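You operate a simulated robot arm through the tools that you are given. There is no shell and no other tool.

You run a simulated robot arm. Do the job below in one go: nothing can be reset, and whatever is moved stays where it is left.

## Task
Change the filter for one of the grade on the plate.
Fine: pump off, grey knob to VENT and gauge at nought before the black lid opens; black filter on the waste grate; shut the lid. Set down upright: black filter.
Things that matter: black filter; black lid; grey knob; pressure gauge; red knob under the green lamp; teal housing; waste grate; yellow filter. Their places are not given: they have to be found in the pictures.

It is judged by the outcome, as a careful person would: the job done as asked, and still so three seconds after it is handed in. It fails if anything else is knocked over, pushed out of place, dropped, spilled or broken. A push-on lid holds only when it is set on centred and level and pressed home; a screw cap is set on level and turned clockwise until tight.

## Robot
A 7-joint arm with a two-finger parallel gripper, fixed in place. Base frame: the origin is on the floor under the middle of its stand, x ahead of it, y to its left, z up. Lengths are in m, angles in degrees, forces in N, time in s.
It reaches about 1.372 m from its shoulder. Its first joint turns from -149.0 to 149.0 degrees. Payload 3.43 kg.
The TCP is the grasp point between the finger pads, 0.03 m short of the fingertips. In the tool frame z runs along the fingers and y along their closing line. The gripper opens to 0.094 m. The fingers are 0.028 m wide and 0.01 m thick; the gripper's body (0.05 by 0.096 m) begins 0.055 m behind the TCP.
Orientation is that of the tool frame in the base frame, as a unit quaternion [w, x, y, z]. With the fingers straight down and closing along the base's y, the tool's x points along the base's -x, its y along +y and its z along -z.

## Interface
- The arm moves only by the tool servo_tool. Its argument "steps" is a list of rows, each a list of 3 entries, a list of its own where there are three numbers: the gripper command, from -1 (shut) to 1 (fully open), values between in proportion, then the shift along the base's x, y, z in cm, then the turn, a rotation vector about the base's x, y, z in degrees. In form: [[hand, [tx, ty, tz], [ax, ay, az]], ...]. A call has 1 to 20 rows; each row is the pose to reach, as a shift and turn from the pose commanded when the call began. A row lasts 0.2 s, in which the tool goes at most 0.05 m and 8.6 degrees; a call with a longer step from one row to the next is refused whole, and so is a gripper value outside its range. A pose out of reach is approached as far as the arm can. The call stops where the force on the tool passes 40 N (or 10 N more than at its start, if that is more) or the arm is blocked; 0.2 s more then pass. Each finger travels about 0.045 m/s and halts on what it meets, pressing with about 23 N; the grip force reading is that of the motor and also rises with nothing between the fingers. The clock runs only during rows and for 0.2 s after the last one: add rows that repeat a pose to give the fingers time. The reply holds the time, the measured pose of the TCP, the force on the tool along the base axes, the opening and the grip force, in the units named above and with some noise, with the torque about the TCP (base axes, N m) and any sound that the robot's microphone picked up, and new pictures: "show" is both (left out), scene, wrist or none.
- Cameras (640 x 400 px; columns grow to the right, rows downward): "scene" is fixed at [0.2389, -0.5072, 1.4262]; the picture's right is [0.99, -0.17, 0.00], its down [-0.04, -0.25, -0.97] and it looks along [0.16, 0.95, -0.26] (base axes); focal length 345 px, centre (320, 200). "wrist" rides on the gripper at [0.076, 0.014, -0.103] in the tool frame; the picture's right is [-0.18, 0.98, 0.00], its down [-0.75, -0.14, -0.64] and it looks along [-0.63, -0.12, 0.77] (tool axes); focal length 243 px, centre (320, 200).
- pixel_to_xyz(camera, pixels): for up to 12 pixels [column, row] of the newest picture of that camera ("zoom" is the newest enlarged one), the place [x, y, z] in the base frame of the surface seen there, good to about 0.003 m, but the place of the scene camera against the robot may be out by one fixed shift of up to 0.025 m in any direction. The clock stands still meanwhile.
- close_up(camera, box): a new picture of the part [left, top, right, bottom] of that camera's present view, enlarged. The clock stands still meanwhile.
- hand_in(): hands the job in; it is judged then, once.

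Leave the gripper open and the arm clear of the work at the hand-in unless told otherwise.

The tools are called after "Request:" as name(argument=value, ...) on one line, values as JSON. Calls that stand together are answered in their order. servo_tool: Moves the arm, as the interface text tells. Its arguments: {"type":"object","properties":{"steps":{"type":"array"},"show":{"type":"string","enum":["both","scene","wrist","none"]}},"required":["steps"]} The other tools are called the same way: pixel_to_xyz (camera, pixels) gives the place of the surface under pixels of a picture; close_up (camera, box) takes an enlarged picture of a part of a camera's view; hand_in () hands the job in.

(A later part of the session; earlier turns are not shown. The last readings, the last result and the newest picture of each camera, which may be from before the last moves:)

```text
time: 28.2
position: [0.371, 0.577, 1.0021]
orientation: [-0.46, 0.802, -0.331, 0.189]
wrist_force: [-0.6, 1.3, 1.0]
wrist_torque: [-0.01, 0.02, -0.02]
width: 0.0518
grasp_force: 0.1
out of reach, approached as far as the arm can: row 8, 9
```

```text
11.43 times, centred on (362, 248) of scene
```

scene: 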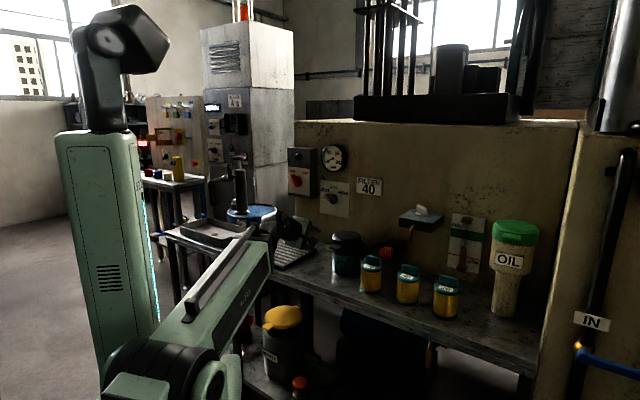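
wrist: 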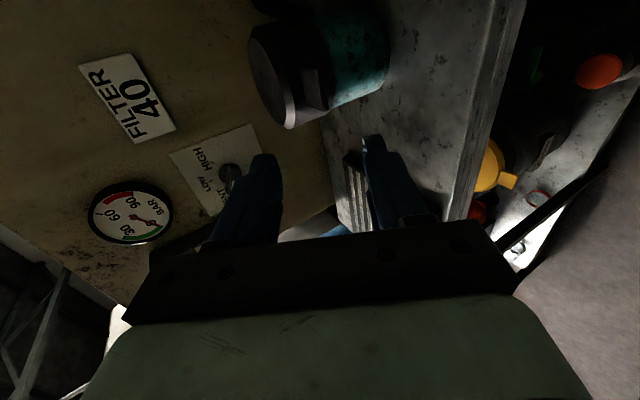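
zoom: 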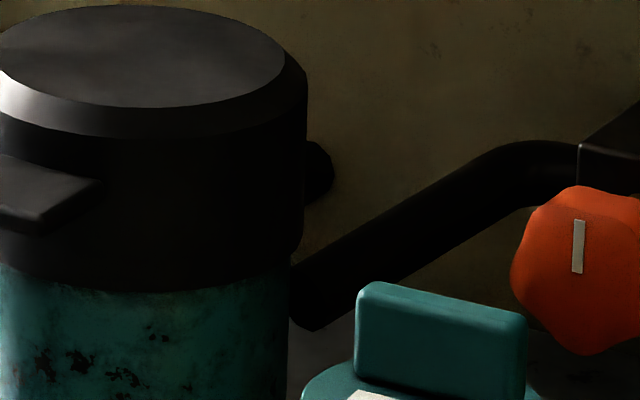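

Request:
pixel_to_xyz(camera="zoom", pixels=[[316, 172], [312, 165], [322, 175], [312, 185], [308, 155], [326, 165], [300, 150], [295, 230], [310, 300], [300, 120]])

```text
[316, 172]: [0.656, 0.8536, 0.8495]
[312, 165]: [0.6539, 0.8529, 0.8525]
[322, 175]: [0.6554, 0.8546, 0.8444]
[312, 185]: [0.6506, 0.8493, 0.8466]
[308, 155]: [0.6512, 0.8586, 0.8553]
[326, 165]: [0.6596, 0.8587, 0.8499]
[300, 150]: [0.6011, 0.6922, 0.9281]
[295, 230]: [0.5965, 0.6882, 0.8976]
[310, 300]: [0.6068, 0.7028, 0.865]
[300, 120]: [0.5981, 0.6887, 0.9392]
```

No hinge is visible from this side; the dark stub is a pipe at the wall. I'll raise the hand and point it straight down so the camera can view the lid from above and the right.

Request:
servo_tool(steps=[[0.1, [1.5, 0, 3], [-4.3, 4.3, 0]], [0.1, [4, 0, 6], [-8.5, 8.5, 0]], [0.1, [7, 0, 9], [-12.8, 12.8, 0]], [0.1, [10, -0.2, 12], [-17, 17, 0]], [0.1, [13, -0.2, 14], [-21.2, 21.2, 0]], [0.1, [16.5, -0.4, 16], [-25.5, 25.5, 0]], [0.1, [20, -0.5, 18], [-29.7, 29.7, 0]], [0.1, [23.5, -0.6, 19], [-34, 34, 0]], [0.1, [27, -0.6, 19.8], [-38.2, 38.2, 0]], [0.1, [29.9, -0.6, 19.8], [-42.4, 42.4, 0]], [0.1, [29.9, -0.6, 19.8], [-42.4, 42.4, 0]]])

```text
time: 30.6
position: [0.6707, 0.5725, 1.1968]
orientation: [0.0, 0.924, -0.383, -0.001]
wrist_force: [0.3, 0.2, 1.3]
wrist_torque: [-0.01, -0.02, 0.01]
width: 0.0516
grasp_force: 0.1
```

scene: 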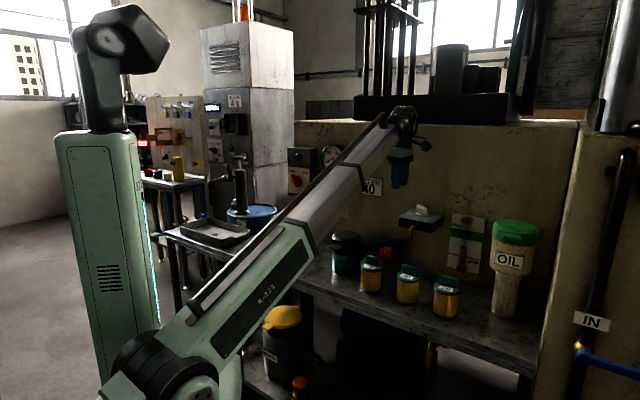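
wrist: 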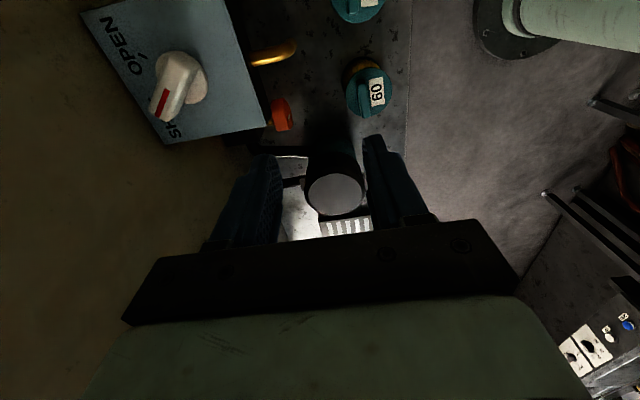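

The hand points straight down now, and I see the lid at (335,190). I'll zoom in to look for a hinge on its wall side.

Request:
close_up(camera="wrist", box=[260, 110, 400, 250])

Request:
pixel_to_xyz(camera="wrist", pixels=[[335, 192], [308, 185], [362, 192], [335, 212], [335, 172], [365, 90], [180, 85], [280, 115], [270, 55]])

```text
2.86 times, centred on (330, 180) of wrist
```

zoom: 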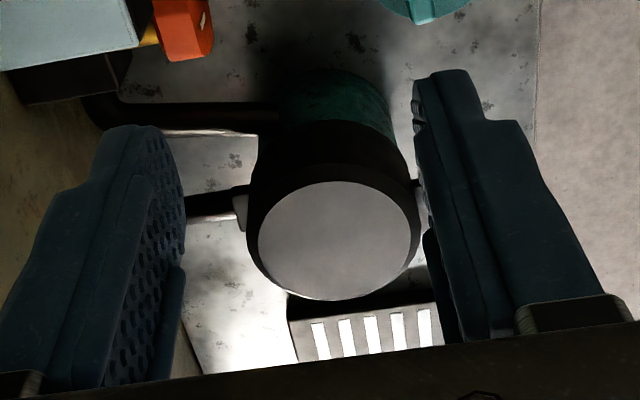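

```text
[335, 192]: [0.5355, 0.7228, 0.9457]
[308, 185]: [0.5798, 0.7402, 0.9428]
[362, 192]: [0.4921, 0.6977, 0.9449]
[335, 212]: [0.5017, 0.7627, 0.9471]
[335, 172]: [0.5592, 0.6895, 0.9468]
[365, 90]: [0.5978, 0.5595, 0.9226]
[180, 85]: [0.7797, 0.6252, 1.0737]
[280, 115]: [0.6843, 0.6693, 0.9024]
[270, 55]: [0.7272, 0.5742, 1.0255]
```

Request:
close_up(camera="wrist", box=[285, 160, 345, 210])

Request:
pixel_to_xyz(camera="zoom", pixels=[[212, 215], [205, 190], [220, 235], [215, 205], [225, 250], [270, 260], [200, 200], [240, 180]])

```text
8.00 times, centred on (315, 185) of wrist
```

zoom: 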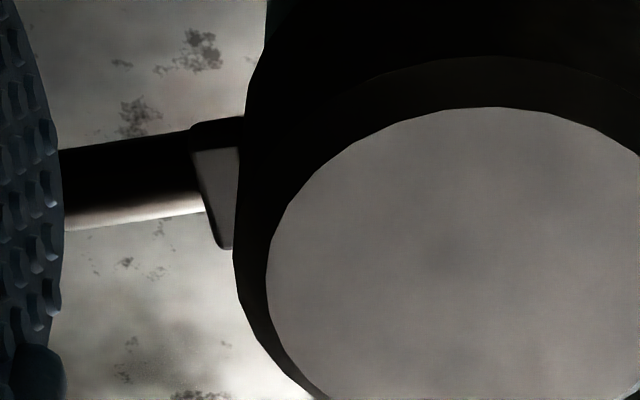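

```text
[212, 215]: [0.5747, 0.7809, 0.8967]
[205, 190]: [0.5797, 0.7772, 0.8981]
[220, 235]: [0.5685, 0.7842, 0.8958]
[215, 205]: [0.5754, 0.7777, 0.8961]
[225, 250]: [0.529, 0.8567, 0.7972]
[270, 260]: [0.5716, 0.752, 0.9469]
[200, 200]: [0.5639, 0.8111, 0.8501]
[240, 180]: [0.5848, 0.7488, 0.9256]
```

The lid is hinged on its wall side: the lug is at about (0.575,0.78,0.897). The front tab is at z≈0.921, centred at u≈−0.1415. I'll bring the hand to horizontal, pointing at the wall with a vertical closing line, at a standoff in front of the tab and slightly high.

Request:
servo_tool(steps=[[0.1, [-2.5, 0.3, 0], [5.3, -5.3, 0]], [0.1, [-5, 0.6, -1], [10.6, -10.6, 0]], [0.1, [-7.5, 0.9, -2.5], [15.9, -15.9, 0]], [0.1, [-10, 1.2, -4], [21.2, -21.2, 0]], [0.1, [-12.5, 1.5, -6], [26.5, -26.5, 0]], [0.1, [-15, 1.9, -8], [31.8, -31.8, 0]], [0.1, [-17.5, 2.2, -10], [37.1, -37.1, 0]], [0.1, [-19.7, 2.6, -12], [42.4, -42.4, 0]], [0.1, [-21.7, 3.0, -14], [47.7, -47.7, 0]], [0.1, [-23.7, 3.3, -16], [53, -53, 0]], [0.1, [-25.2, 3.6, -18], [58.3, -58.3, 0]], [0.1, [-26.1, 3.75, -19.7], [63.6, -63.6, 0]], [0.1, [-26.1, 3.75, -19.7], [63.6, -63.6, 0]]])

```text
time: 33.4
position: [0.4079, 0.6108, 1.002]
orientation: [-0.652, 0.655, -0.271, 0.268]
wrist_force: [-0.1, 0.2, -0.6]
wrist_torque: [-0.01, -0.01, -0.01]
width: 0.0518
grasp_force: 0.0
```

scene: 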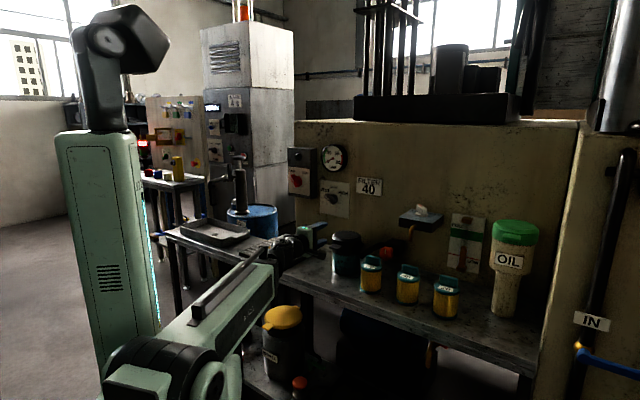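
wrist: 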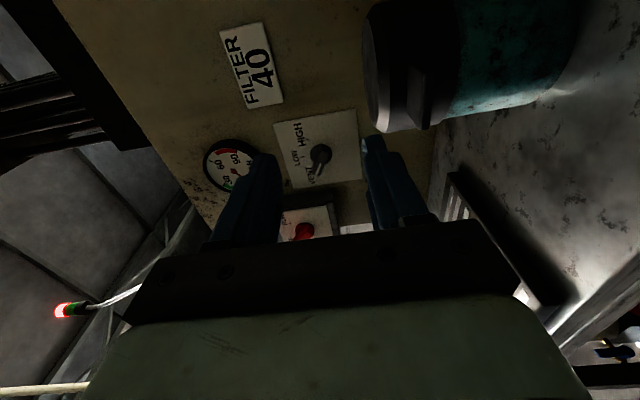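

Horizontal pose reached at z=1.002. I descend 8 cm to tab height, still 7 cm short of it, and check alignment.

Request:
servo_tool(steps=[[0.1, [0, 0, -3], [0, 0, 0]], [0.1, [0, 0, -6], [0, 0, 0]], [0.1, [0, 0, -8.1], [0, 0, 0]], [0.1, [0, 0, -8.1], [0, 0, 0]]])

Request:
close_up(camera="wrist", box=[240, 30, 440, 180])

```text
time: 34.4
position: [0.4088, 0.6105, 0.9208]
orientation: [-0.652, 0.655, -0.271, 0.27]
wrist_force: [0.1, -0.2, 0.3]
wrist_torque: [0.0, 0.01, -0.01]
width: 0.0518
grasp_force: 0.0
```

scene: 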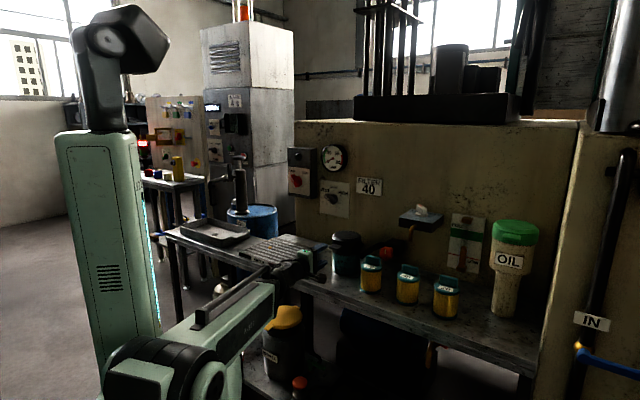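
wrist: 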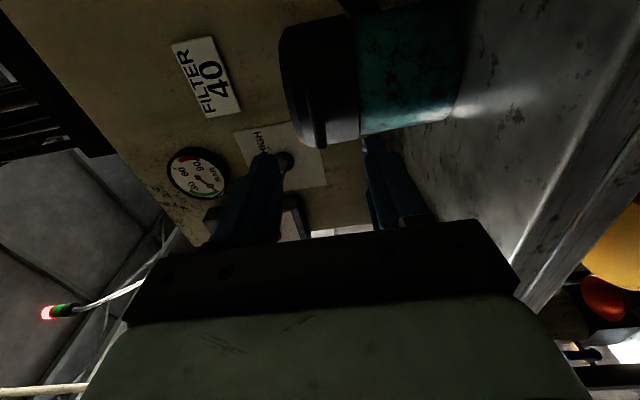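

```text
2.67 times, centred on (340, 105) of wrist
```

zoom: 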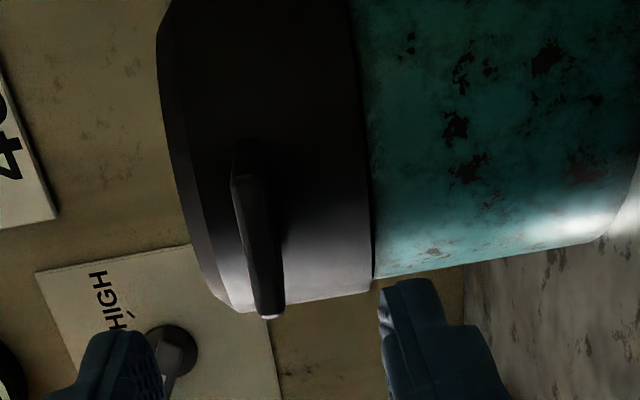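

Request:
pixel_to_xyz(camera="zoom", pixels=[[240, 190], [252, 220], [262, 250], [268, 280], [258, 280], [272, 260], [275, 220], [275, 300], [300, 290], [245, 170]])

```text
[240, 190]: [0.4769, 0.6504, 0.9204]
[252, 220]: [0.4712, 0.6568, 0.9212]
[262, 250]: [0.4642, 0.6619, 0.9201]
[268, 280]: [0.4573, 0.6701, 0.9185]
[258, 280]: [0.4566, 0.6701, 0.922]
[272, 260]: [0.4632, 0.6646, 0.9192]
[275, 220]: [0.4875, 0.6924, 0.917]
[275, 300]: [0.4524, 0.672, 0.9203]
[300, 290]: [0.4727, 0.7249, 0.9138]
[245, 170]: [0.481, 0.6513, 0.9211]
```

The tab front is at z≈0.920, s≈1.1275, u≈−0.139, centred between the fingers. I advance to straddle it and close.

Request:
servo_tool(steps=[[0.1, [1.8, 1.6, -0.05], [0, 0, 0]], [0.1, [3.4, 3.1, -0.05], [0, 0, 0]], [0.1, [5.0, 4.65, -0.05], [0, 0, 0]], [0.1, [5.0, 4.65, -0.05], [0, 0, 0]], [-1, [5.0, 4.65, -0.05], [0, 0, 0]], [-1, [5.0, 4.65, -0.05], [0, 0, 0]], [-1, [5.0, 4.65, -0.05], [0, 0, 0]], [-1, [5.0, 4.65, -0.05], [0, 0, 0]]])

```text
time: 36.2
position: [0.4593, 0.6562, 0.9207]
orientation: [-0.652, 0.655, -0.27, 0.269]
wrist_force: [1.7, 4.2, 18.3]
wrist_torque: [0.61, -0.61, 0.06]
width: 0.0085
grasp_force: 41.2
```

scene: 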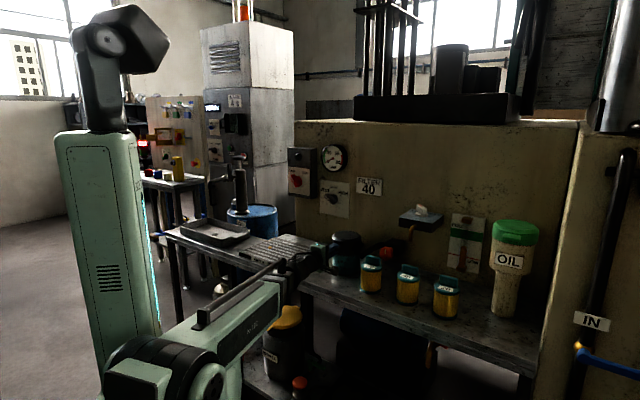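
wrist: 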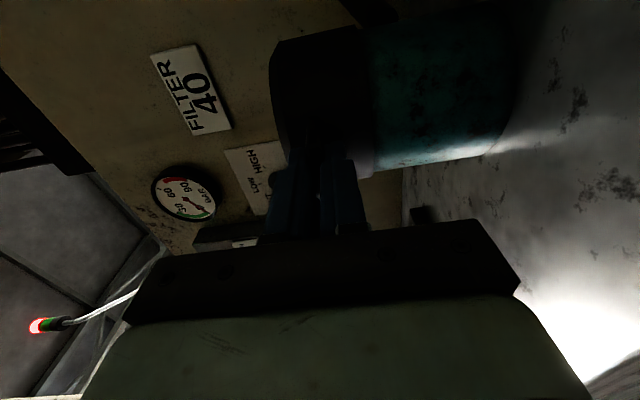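

The tab is gripped at 8.5 mm thick. Before opening I recheck the gauge.

Request:
close_up(camera="scene", box=[285, 145, 345, 215])

```text
5.71 times, centred on (315, 180) of scene
```

zoom: 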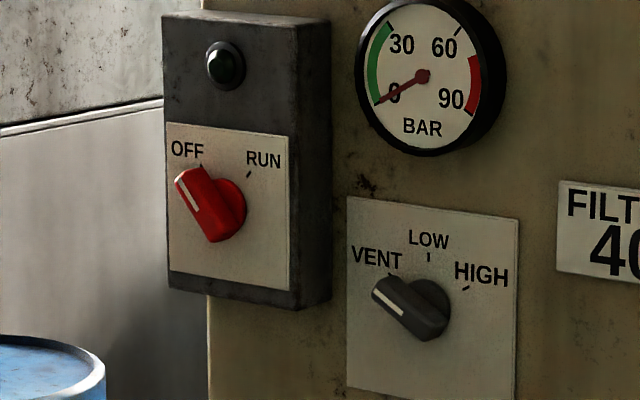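

The gauge still reads 0. I'll loosen the fingers slightly so they hook the tab without binding, then lift it along an arc about the hinge, the first 24°.

Request:
servo_tool(steps=[[-0.7, [0, 0, 0], [0, 0, 0]], [-0.7, [0.19, 0.19, 1.09], [-2.83, 2.83, 0]], [-0.7, [0.43, 0.43, 2.17], [-5.66, 5.66, 0]], [-0.7, [0.73, 0.73, 3.22], [-8.49, 8.49, 0]], [-0.7, [1.07, 1.07, 4.24], [-11.31, 11.31, 0]], [-0.7, [1.46, 1.46, 5.22], [-14.14, 14.14, 0]], [-0.7, [1.91, 1.91, 6.17], [-16.97, 16.97, 0]]])

Request:
close_up(camera="scene", box=[300, 215, 400, 295])

```text
time: 37.8
position: [0.4769, 0.6757, 0.9821]
orientation: [-0.5, 0.777, -0.322, 0.207]
wrist_force: [0.0, -0.1, -0.5]
wrist_torque: [-0.02, 0.03, -0.03]
width: 0.0142
grasp_force: 0.1
```

scene: 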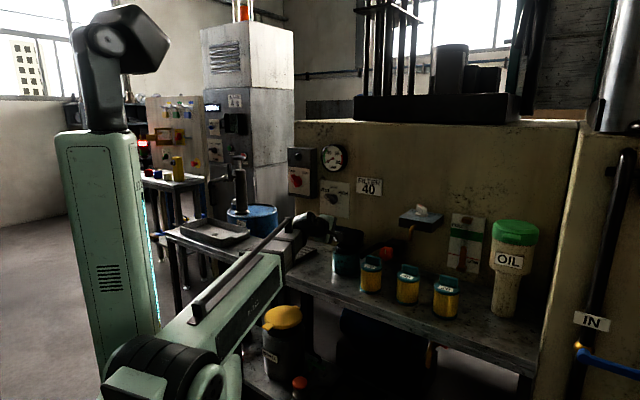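
wrist: 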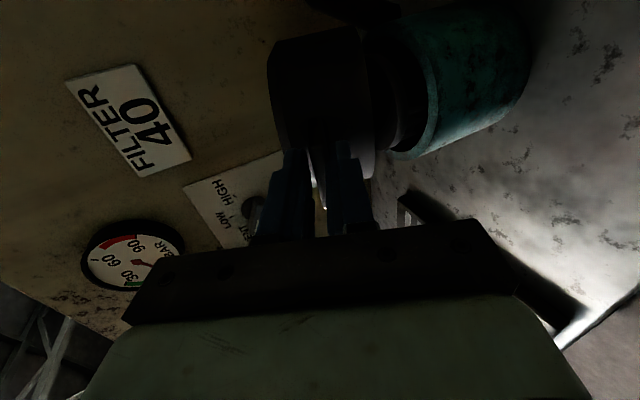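

```text
5.00 times, centred on (350, 255) of scene
```

zoom: 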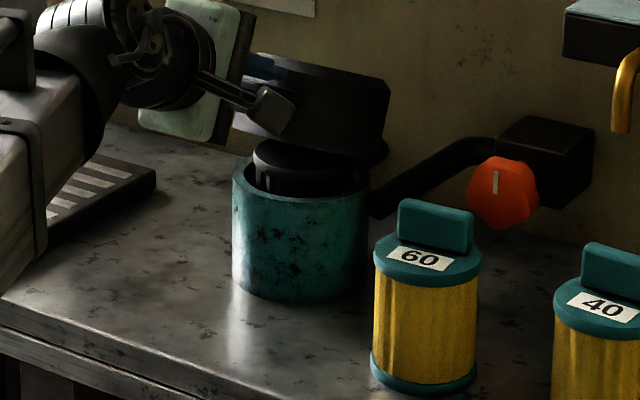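

The lid lifts freely and the used filter is visible inside the housing. I continue the arc to about 72°.

Request:
servo_tool(steps=[[-0.7, [0.75, 0.75, 1.32], [-4.24, 4.24, 0]], [-0.7, [1.59, 1.59, 2.53], [-8.49, 8.49, 0]], [-0.7, [2.52, 2.52, 3.61], [-12.73, 12.73, 0]], [-0.7, [3.52, 3.52, 4.54], [-16.97, 16.97, 0]], [-0.7, [4.58, 4.58, 5.32], [-21.21, 21.21, 0]], [-0.7, [5.7, 5.7, 5.94], [-25.46, 25.46, 0]], [-0.7, [6.86, 6.86, 6.39], [-29.7, 29.7, 0]], [-0.7, [8.04, 8.04, 6.67], [-33.94, 33.94, 0]]])

Request:
close_up(camera="scene", box=[300, 215, 400, 295])

```text
time: 39.4
position: [0.547, 0.7456, 1.0504]
orientation: [-0.185, 0.905, -0.375, 0.075]
wrist_force: [-4.6, -3.3, 16.6]
wrist_torque: [-0.13, -0.01, -0.02]
width: 0.0128
grasp_force: 0.1
stopped in row 8: the force on the tool passed its limit at 42 N (the readings are from after the stop); the commanded pose is now the measured one
```

scene: 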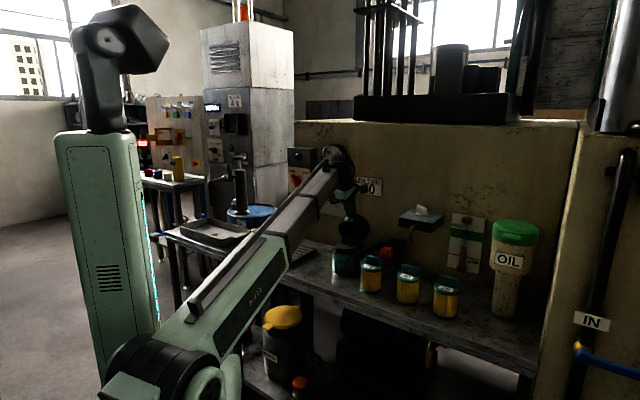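
wrist: 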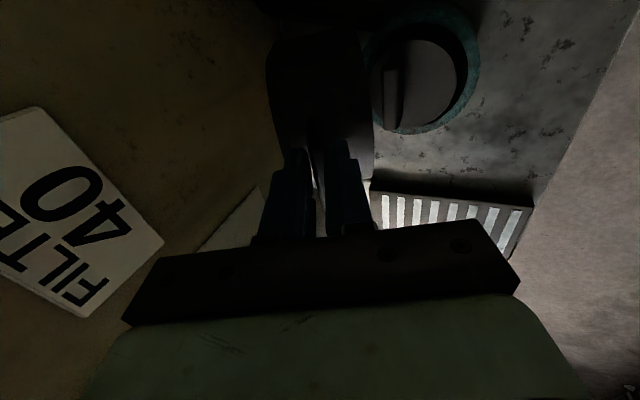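

```text
5.00 times, centred on (350, 255) of scene
```

zoom: 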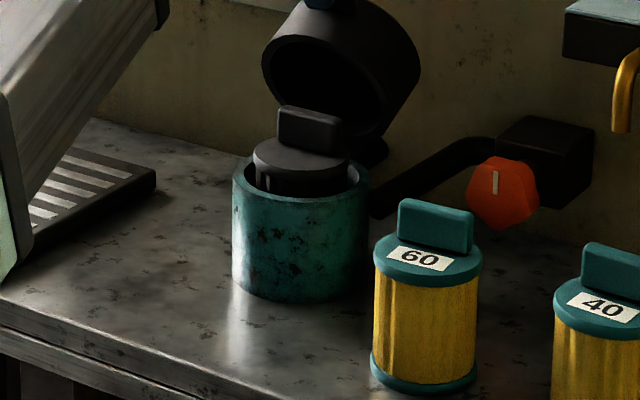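

The lid is about 66° open. The fingertips bottomed on the lid because the hinge sits slightly farther back and higher than I assumed. I back off 6 mm along the fingers and continue to about 84°.

Request:
servo_tool(steps=[[-0.65, [-0.11, -0.11, 0.59], [0, 0, 0]], [-0.65, [0.5, 0.5, 0.78], [-1.4, 1.4, 0]], [-0.65, [1.11, 1.11, 0.95], [-3.2, 3.2, 0]], [-0.65, [1.73, 1.73, 1.05], [-5.3, 5.3, 0]], [-0.65, [2.35, 2.35, 1.14], [-7.5, 7.5, 0]], [-0.65, [2.97, 2.97, 1.15], [-10, 10, 0]], [-0.65, [3.59, 3.59, 1.14], [-12.5, 12.5, 0]]])

Request:
close_up(camera="scene", box=[300, 215, 400, 295])

```text
time: 41.0
position: [0.5857, 0.7816, 1.0598]
orientation: [-0.042, 0.923, -0.383, 0.016]
wrist_force: [-0.7, 0.2, -0.2]
wrist_torque: [0.03, 0.02, 0.02]
width: 0.0165
grasp_force: 0.1
```

scene: 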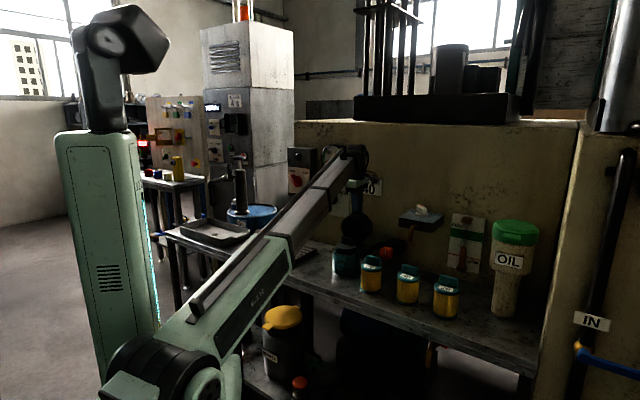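
wrist: 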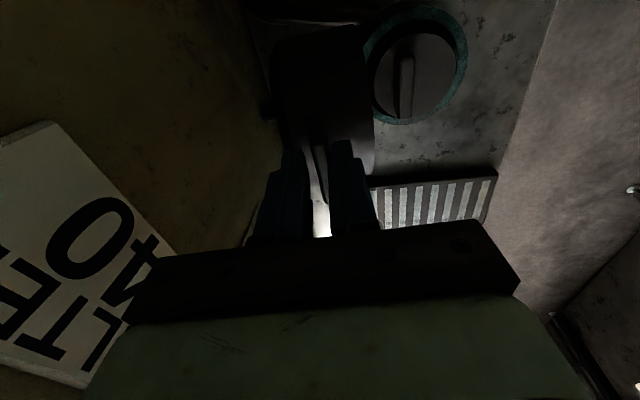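

```text
5.00 times, centred on (350, 255) of scene
```

zoom: 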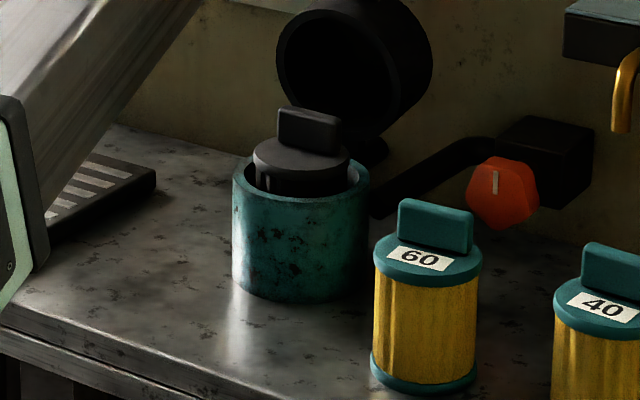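

The lid is about 85° open. I ease it a little further toward the wall until it meets its stop or rests past upright.

Request:
servo_tool(steps=[[-0.6, [0.5, 0.5, 0.0], [-1.2, 1.2, 0]], [-0.6, [1.0, 1.0, -0.05], [-2.5, 2.5, 0]], [-0.6, [1.5, 1.5, -0.15], [-3.5, 3.5, 0]], [-0.6, [2.0, 2.0, -0.3], [-3.5, 3.5, 0]]])

Request:
close_up(camera="scene", box=[300, 190, 400, 295])

```text
time: 42.0
position: [0.6043, 0.8022, 1.0574]
orientation: [-0.003, 0.924, -0.383, -0.001]
wrist_force: [0.9, 0.0, -0.4]
wrist_torque: [0.04, 0.03, 0.03]
width: 0.019
grasp_force: 0.0
```

scene: 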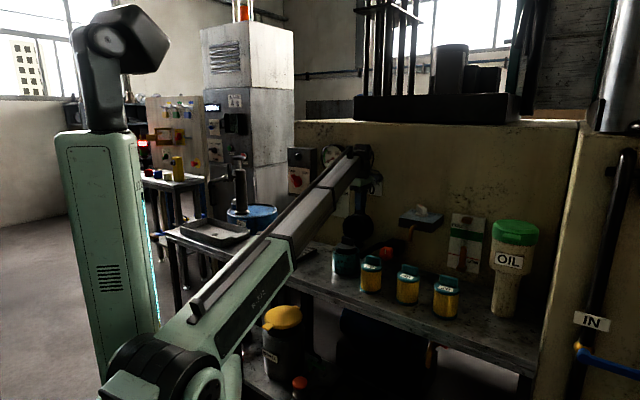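
wrist: 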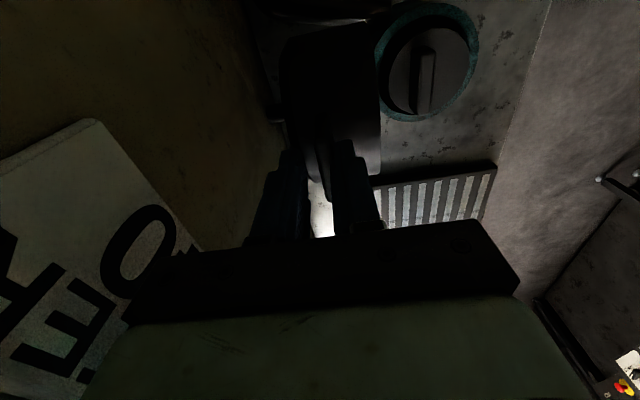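

```text
3.81 times, centred on (350, 242) of scene
```

zoom: 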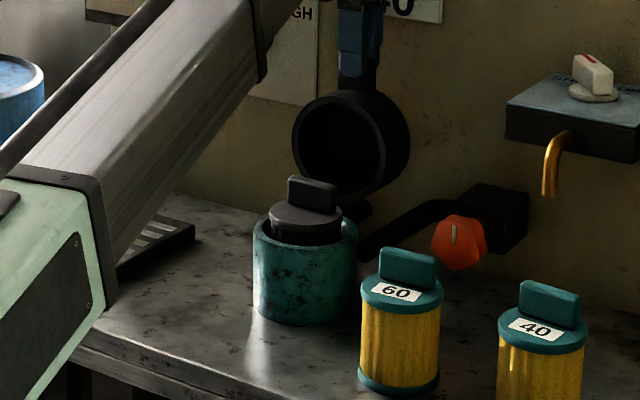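

The lid is past upright with no load on the hand. I slide the fingers straight up off the tab and see whether the lid stays.

Request:
servo_tool(steps=[[-0.5, [0, 0, 0.5], [0, 0, 0]], [-0.5, [0, 0, 1.5], [0, 0, 0]], [-0.5, [0, 0, 3], [0, 0, 0]], [-0.5, [0, 0, 5.5], [0, 0, 0]], [-0.5, [0, 0, 8], [0, 0, 0]], [-0.5, [-3, -3, 11], [0, 0, 0]], [-0.5, [-3, -3, 11], [0, 0, 0]]])

Request:
close_up(camera="scene", box=[300, 190, 400, 295])

```text
refused: row 6 steps farther than a row can; nothing moved
```

```text
3.81 times, centred on (350, 242) of scene
```

zoom: 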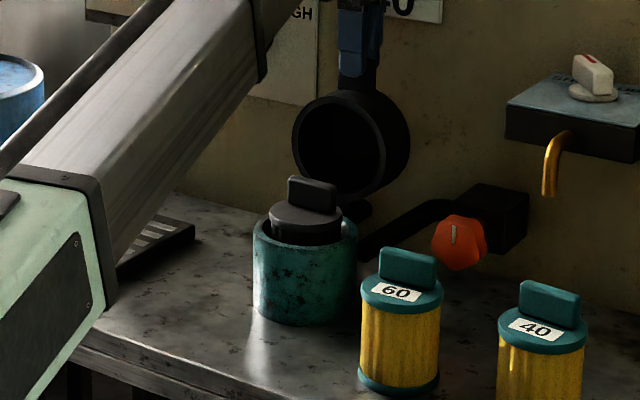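

The last step was too long for one row, so the call was refused. I'm repeating it with smaller steps.

Request:
servo_tool(steps=[[-0.5, [0, 0, 0.5], [0, 0, 0]], [-0.5, [0, 0, 1.5], [0, 0, 0]], [-0.5, [0, 0, 3], [0, 0, 0]], [-0.5, [0, 0, 5.5], [0, 0, 0]], [-0.5, [0, 0, 8], [0, 0, 0]], [-0.5, [0, 0, 10], [0, 0, 0]], [-0.5, [-2, -2, 12], [0, 0, 0]], [-0.5, [-4, -4, 14], [0, 0, 0]], [-0.5, [-4, -4, 14], [0, 0, 0]]])

Request:
close_up(camera="scene", box=[300, 190, 400, 295])

```text
time: 44.0
position: [0.5643, 0.7635, 1.1968]
orientation: [-0.004, 0.924, -0.382, -0.001]
wrist_force: [0.2, 0.4, -0.8]
wrist_torque: [0.0, 0.04, -0.02]
width: 0.0234
grasp_force: 0.1
```

scene: 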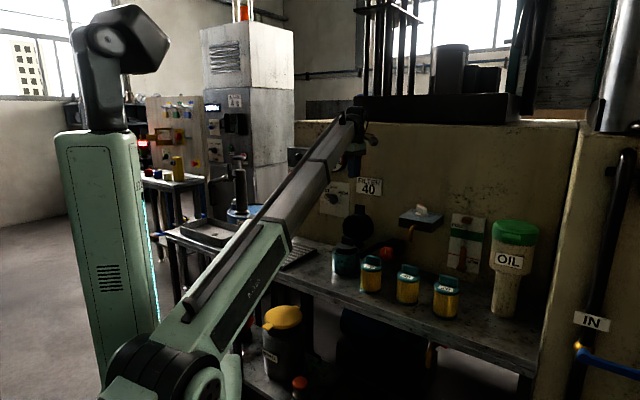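
wrist: 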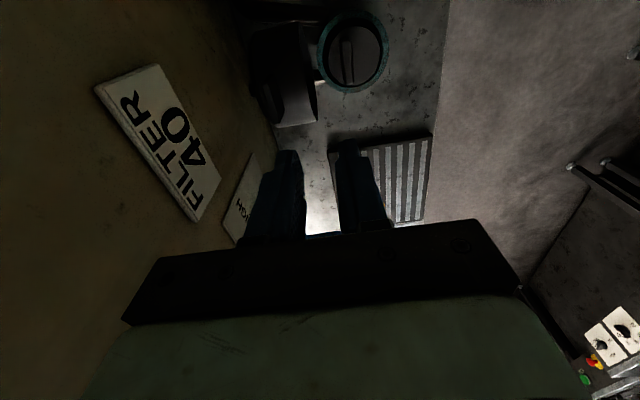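

```text
3.81 times, centred on (350, 242) of scene
```

zoom: 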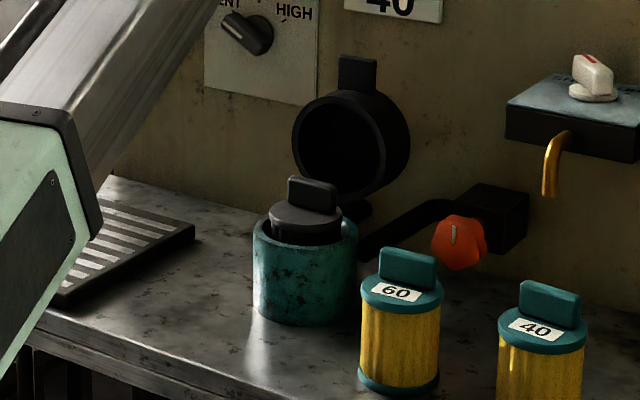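

The lid stays open by itself. Now the black filter: I'll measure its handle from the wrist view (near (347,58)) and the scene.

Request:
close_up(camera="wrist", box=[300, 0, 410, 105])

Request:
pixel_to_xyz(camera="zoom", pixels=[[250, 150], [262, 300], [255, 200], [240, 200], [275, 200], [320, 220], [180, 230], [250, 330], [330, 150], [110, 200], [400, 200], [260, 350]])

Request:
pixel_to_xyz(camera="scene", pixels=[[348, 236], [347, 240], [352, 238], [344, 236], [340, 247], [355, 250], [345, 252]])

```text
3.81 times, centred on (355, 52) of wrist
```

zoom: 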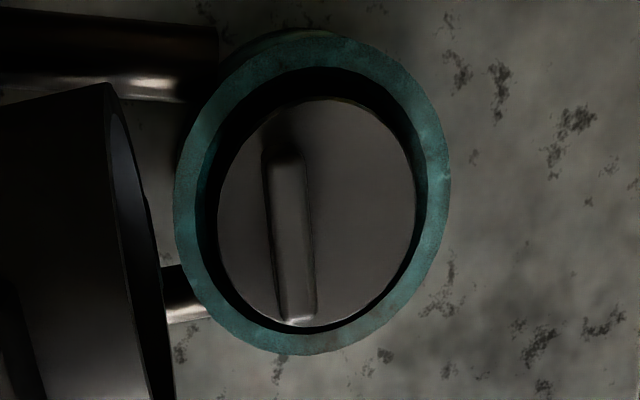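

```text
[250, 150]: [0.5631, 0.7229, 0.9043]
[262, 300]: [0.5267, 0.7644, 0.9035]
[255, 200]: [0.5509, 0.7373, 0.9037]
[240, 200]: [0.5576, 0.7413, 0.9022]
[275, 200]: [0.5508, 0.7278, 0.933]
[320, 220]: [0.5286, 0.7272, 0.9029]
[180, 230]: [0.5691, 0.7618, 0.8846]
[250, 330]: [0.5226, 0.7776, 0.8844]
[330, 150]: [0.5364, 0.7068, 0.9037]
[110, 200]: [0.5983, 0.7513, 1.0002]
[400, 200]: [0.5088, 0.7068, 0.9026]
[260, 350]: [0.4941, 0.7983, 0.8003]
```

```text
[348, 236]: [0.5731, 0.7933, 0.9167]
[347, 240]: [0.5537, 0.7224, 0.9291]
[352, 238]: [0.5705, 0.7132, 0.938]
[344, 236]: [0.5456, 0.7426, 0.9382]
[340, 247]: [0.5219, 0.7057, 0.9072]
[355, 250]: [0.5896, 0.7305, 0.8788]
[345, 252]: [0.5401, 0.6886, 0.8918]
```

Request:
pixel_to_xyz(camera="zoom", pixels=[[285, 165], [290, 200], [293, 240], [296, 280], [300, 310], [278, 240], [308, 240], [222, 200], [415, 200], [310, 100], [310, 326], [320, 40]])

```text
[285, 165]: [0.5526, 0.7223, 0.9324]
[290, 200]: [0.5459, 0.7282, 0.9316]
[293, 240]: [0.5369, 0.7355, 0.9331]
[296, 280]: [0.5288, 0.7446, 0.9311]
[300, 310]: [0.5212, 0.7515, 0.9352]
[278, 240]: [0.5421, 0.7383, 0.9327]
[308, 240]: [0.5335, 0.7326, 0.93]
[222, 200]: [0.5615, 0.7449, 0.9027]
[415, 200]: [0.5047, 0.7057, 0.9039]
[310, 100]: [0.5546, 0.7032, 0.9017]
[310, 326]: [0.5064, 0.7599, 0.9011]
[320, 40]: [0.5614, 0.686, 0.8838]
```

The black filter's handle centre is about u −0.1415, s 1.2733, top z 0.9325, running along the wall direction and 10 mm thick. I'll check the open lid's nearest rim for hand clearance, and measure the waste grate.

Request:
pixel_to_xyz(camera="wrist", pixels=[[317, 85], [314, 60], [316, 100], [305, 30], [318, 110], [310, 45]])

Request:
pixel_to_xyz(camera="wrist", pixels=[[374, 145], [430, 137], [424, 218], [372, 152], [400, 180], [410, 200], [395, 220]])

```text
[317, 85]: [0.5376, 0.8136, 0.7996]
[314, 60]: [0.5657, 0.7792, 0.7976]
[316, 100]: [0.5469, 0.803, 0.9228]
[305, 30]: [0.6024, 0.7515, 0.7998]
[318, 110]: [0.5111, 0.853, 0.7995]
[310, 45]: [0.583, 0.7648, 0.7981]
```

```text
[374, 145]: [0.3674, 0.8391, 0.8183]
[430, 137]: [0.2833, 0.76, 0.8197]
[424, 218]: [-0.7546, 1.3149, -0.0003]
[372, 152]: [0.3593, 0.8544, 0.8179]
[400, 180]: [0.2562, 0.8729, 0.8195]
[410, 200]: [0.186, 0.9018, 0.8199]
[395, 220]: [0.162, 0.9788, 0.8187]
```

The lid rim is at s≈1.35, about 5.4 cm behind the handle, so the hand fits. The grate spans u −0.586…−0.337, s 1.045…1.34, top z 0.819. I move above the black filter's handle.

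Request:
servo_tool(steps=[[-0.15, [-1.5, -1.4, -2], [0, 0, 0]], [-0.15, [-2.77, -2.68, -5], [0, 0, 0]], [-0.15, [-2.77, -2.68, -9], [0, 0, 0]], [-0.15, [-2.77, -2.68, -13.7], [0, 0, 0]], [-0.15, [-2.77, -2.68, -13.7], [0, 0, 0]]])

Request:
close_up(camera="wrist", box=[220, 0, 440, 240])

```text
time: 45.2
position: [0.5368, 0.7351, 1.0591]
orientation: [-0.001, 0.924, -0.383, -0.001]
wrist_force: [0.0, -0.8, 0.6]
wrist_torque: [-0.01, 0.0, 0.0]
width: 0.0402
grasp_force: 0.1
```

scene: 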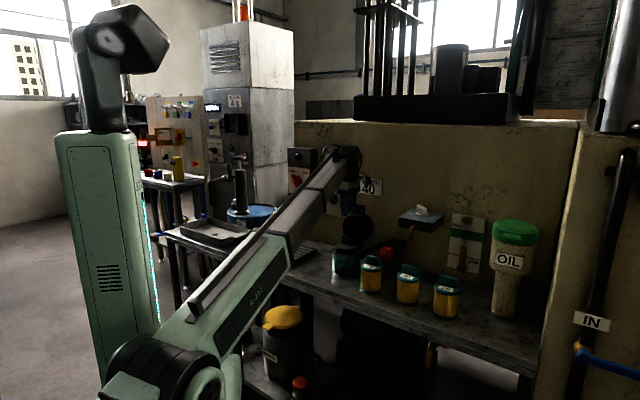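
wrist: 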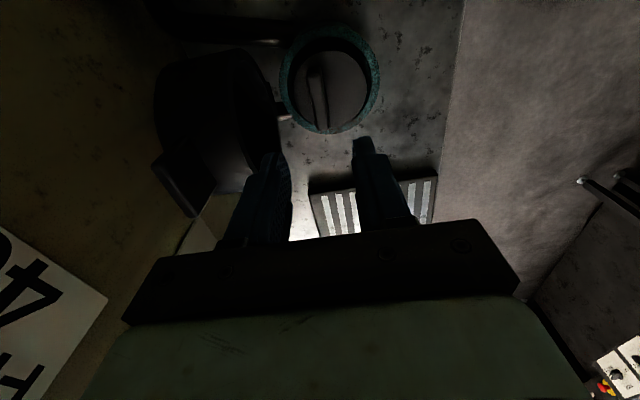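

```text
1.67 times, centred on (330, 120) of wrist
```

zoom: 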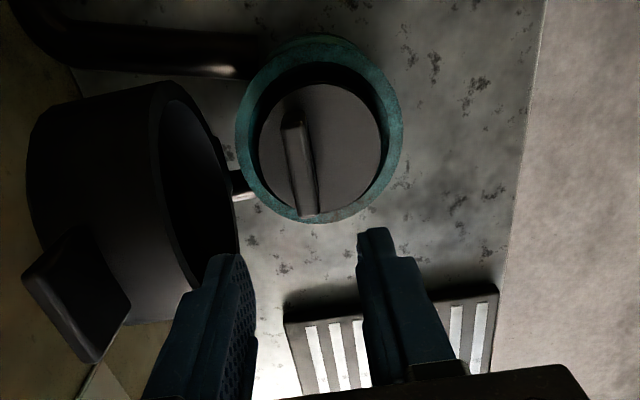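

Request:
pixel_to_xyz(camera="zoom", pixels=[[297, 130], [300, 150], [303, 170], [306, 190], [309, 210], [295, 170], [311, 170], [262, 150], [378, 150], [320, 86], [318, 215], [170, 90]])

```text
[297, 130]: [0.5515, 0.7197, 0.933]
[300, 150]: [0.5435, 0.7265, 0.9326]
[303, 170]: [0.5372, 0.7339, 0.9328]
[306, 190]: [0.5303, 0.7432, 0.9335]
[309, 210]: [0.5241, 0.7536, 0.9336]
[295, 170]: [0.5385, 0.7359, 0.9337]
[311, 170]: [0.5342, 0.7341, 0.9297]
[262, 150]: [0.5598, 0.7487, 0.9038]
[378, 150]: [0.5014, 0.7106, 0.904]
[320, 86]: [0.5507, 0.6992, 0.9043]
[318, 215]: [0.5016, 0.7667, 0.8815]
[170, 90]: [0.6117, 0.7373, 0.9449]
```

The TCP is aligned with the handle (s 1.272, u −0.140). I descend 12.1 cm so the fingers straddle the handle, then close.

Request:
servo_tool(steps=[[-0.15, [0, 0, -3.5], [0, 0, 0]], [-0.15, [0, 0, -7], [0, 0, 0]], [-0.15, [0, 0, -9.5], [0, 0, 0]], [-0.15, [0, 0, -11.2], [0, 0, 0]], [-0.15, [0, 0, -12.1], [0, 0, 0]], [-0.15, [0, 0, -12.1], [0, 0, 0]], [-1, [0, 0, -12.1], [0, 0, 0]], [-1, [0, 0, -12.1], [0, 0, 0]], [-1, [0, 0, -12.1], [0, 0, 0]], [-1, [0, 0, -12.1], [0, 0, 0]]])

```text
time: 47.4
position: [0.537, 0.735, 0.9396]
orientation: [-0.003, 0.924, -0.383, -0.001]
wrist_force: [2.0, 1.4, 2.5]
wrist_torque: [0.06, -0.03, 0.0]
width: 0.0136
grasp_force: 22.8
```

scene: 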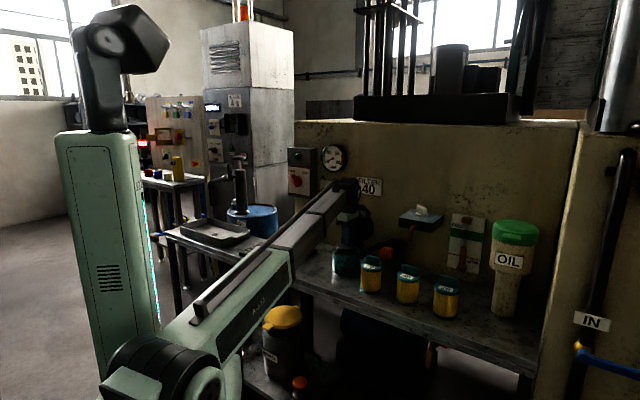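
wrist: 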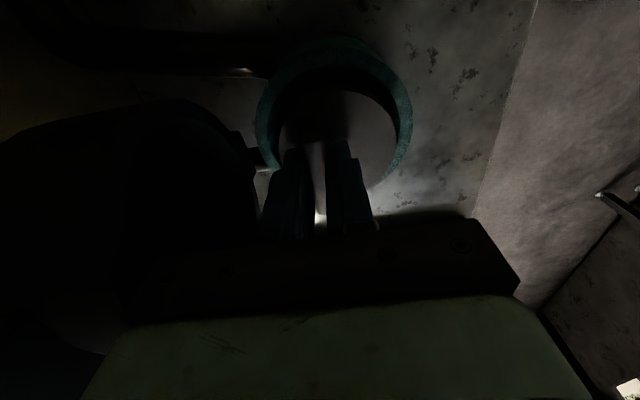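

The handle is held. I let the grip settle, then lift slowly straight up.

Request:
servo_tool(steps=[[-1, [0, 0, 0], [0, 0, 0]], [-1, [0, 0, 0], [0, 0, 0]], [-1, [0, 0, 1], [0, 0, 0]], [-1, [0, 0, 2], [0, 0, 0]], [-1, [0, 0, 3], [0, 0, 0]]])

Request:
close_up(camera="scene", box=[300, 190, 400, 295])

```text
time: 48.6
position: [0.5369, 0.7355, 0.9676]
orientation: [-0.002, 0.924, -0.382, -0.001]
wrist_force: [-0.2, 0.3, -0.8]
wrist_torque: [0.02, 0.01, -0.04]
width: 0.0
grasp_force: 22.7
```

scene: 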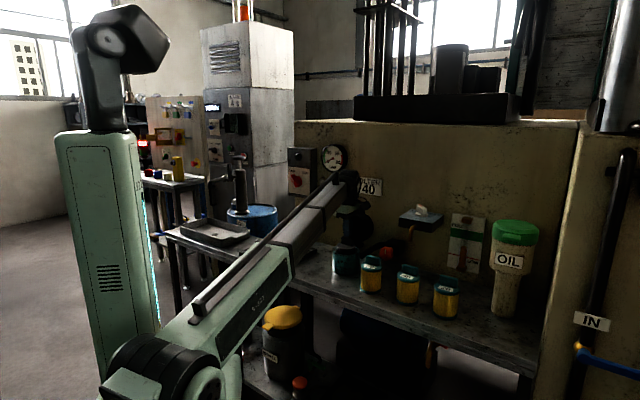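
wrist: 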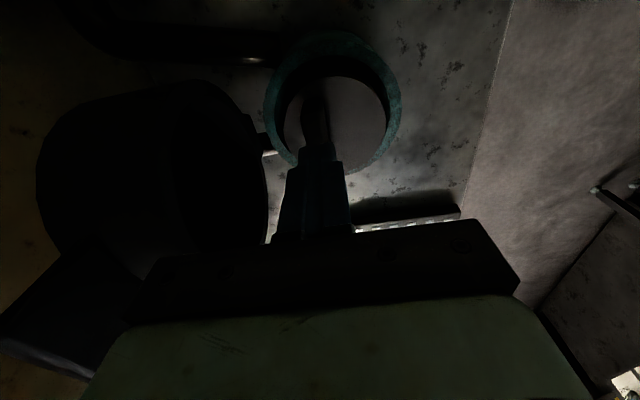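

```text
3.81 times, centred on (350, 242) of scene
```

zoom: 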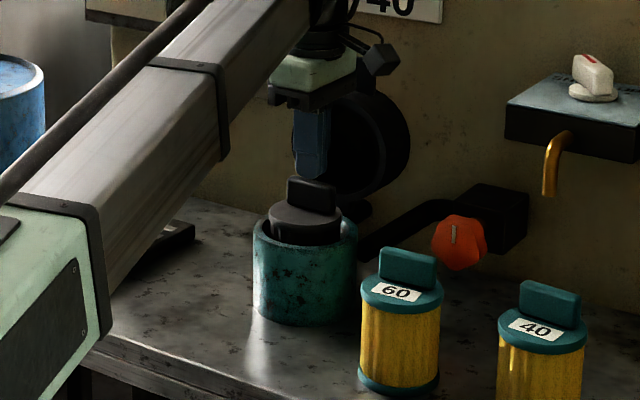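

The fingers closed to 0 and came up empty: the grip slipped off the handle. I'll look closely at the handle and re-measure it.

Request:
close_up(camera="wrist", box=[250, 20, 420, 220])

Request:
close_up(camera="scene", box=[330, 210, 370, 260])

```text
2.00 times, centred on (335, 120) of wrist
```

zoom: 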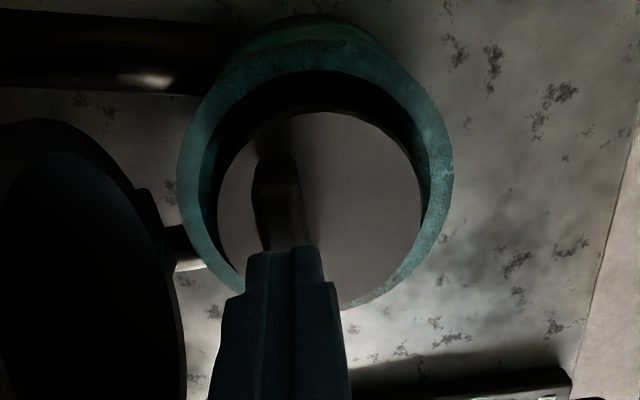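

```text
8.00 times, centred on (350, 235) of scene
```

zoom: 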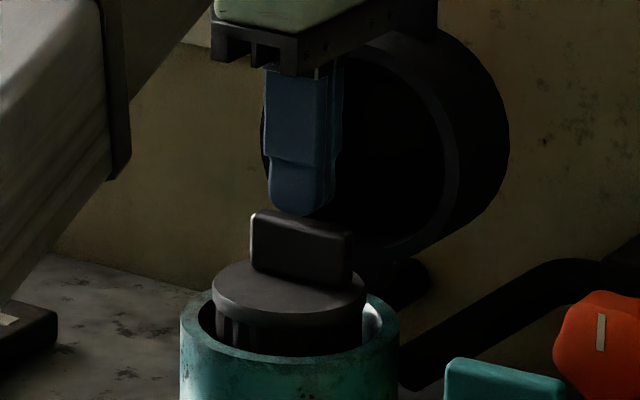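

Request:
close_up(camera="wrist", box=[290, 80, 350, 160])

Request:
pixel_to_xyz(camera="zoom", pixels=[[200, 260], [240, 260], [280, 260], [320, 260], [220, 160], [250, 160], [200, 200], [230, 200], [260, 200], [280, 200], [200, 340], [300, 340]])

```text
5.00 times, centred on (320, 120) of wrist
```

zoom: 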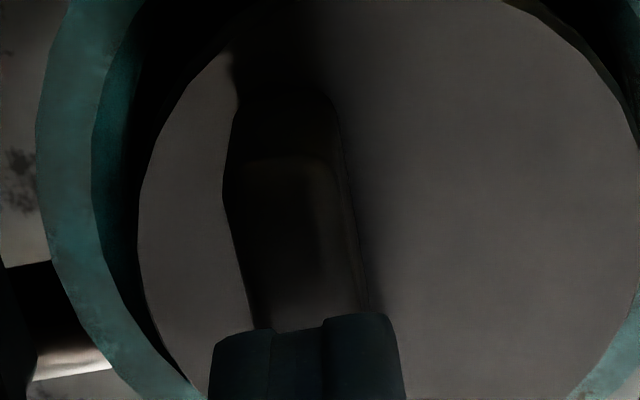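

```text
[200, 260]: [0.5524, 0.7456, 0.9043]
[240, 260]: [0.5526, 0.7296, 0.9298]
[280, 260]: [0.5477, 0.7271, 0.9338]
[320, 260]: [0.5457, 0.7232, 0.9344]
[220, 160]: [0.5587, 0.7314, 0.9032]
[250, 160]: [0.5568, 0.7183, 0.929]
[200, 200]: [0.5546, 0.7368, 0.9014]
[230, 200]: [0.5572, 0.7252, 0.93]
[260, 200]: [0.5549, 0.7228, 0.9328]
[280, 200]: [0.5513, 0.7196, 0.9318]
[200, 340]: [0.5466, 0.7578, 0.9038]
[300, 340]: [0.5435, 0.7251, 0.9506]
```

The handle really is about 13.5 mm thick and was centred, so the fingers gripped it but slipped while lifting. I'll re-grip 2 mm deeper, give the fingers more time, and lift in small steps while reading the force.

Request:
servo_tool(steps=[[-0.2, [0, 0, 0.5], [0, 0, 0]], [-0.2, [0, 0, 0.5], [0, 0, 0]], [-0.2, [0.05, 0.05, 0.5], [0, 0, 0]], [-0.2, [0.05, 0.05, -1], [0, 0, 0]], [-0.2, [0.05, 0.05, -2.5], [0, 0, 0]], [-0.2, [0.05, 0.05, -3.1], [0, 0, 0]], [-0.2, [0.05, 0.05, -3.1], [0, 0, 0]], [-1, [0.05, 0.05, -3.1], [0, 0, 0]], [-1, [0.05, 0.05, -3.1], [0, 0, 0]], [-1, [0.05, 0.05, -3.1], [0, 0, 0]], [-1, [0.05, 0.05, -3.1], [0, 0, 0]], [-1, [0.05, 0.05, -3.1], [0, 0, 0]], [-1, [0.05, 0.05, -3.1], [0, 0, 0]], [-1, [0.05, 0.05, -3.1], [0, 0, 0]]], show="wrist")

```text
time: 51.6
position: [0.5359, 0.7357, 0.9397]
orientation: [-0.003, 0.924, -0.383, -0.001]
wrist_force: [1.0, 0.5, 11.9]
wrist_torque: [-0.19, 0.15, 0.01]
width: 0.0139
grasp_force: 23.3
```

wrist: 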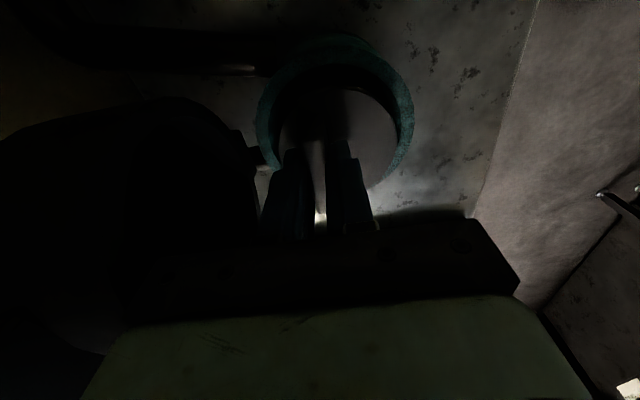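

Fingertips are resting on the filter's top disc with the handle gripped at 13.9 mm. I lift a few millimetres and read the force.

Request:
servo_tool(steps=[[-1, [0, 0, 0.3], [0, 0, 0]], [-1, [0, 0, 0.6], [0, 0, 0]]], show="none")

Request:
servo_tool(steps=[[-1, [0, 0, 0.2], [0, 0, 0]], [-1, [0, 0, 0.4], [0, 0, 0]]], show="none")

```text
time: 52.2
position: [0.5362, 0.735, 0.943]
orientation: [-0.002, 0.924, -0.382, -0.001]
wrist_force: [0.3, 0.0, -1.9]
wrist_torque: [0.03, -0.01, -0.02]
width: 0.0135
grasp_force: 23.2
```

```text
time: 52.8
position: [0.5362, 0.736, 0.948]
orientation: [-0.002, 0.924, -0.383, -0.001]
wrist_force: [-0.4, 0.6, -2.2]
wrist_torque: [0.01, 0.01, -0.03]
width: 0.0137
grasp_force: 23.4
```

Request:
close_up(camera="scene", box=[330, 210, 370, 260])

Request:
close_up(camera="wrist", box=[250, 20, 420, 220])

```text
8.00 times, centred on (350, 235) of scene
```

zoom: 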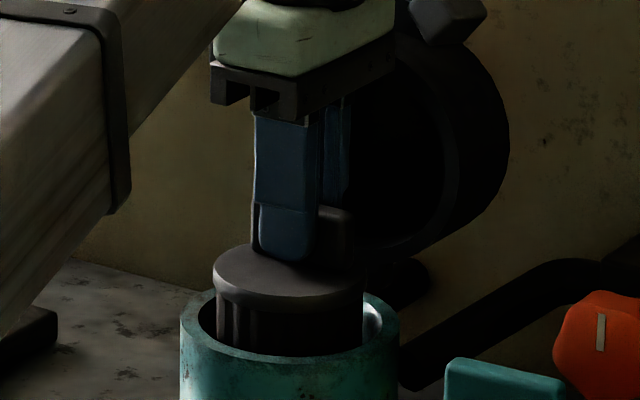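

```text
2.00 times, centred on (335, 120) of wrist
```

zoom: 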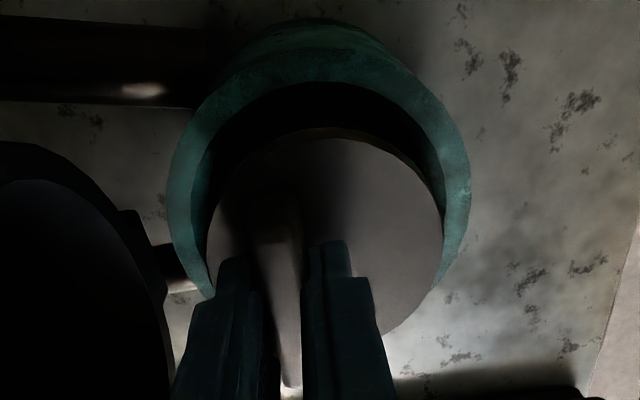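

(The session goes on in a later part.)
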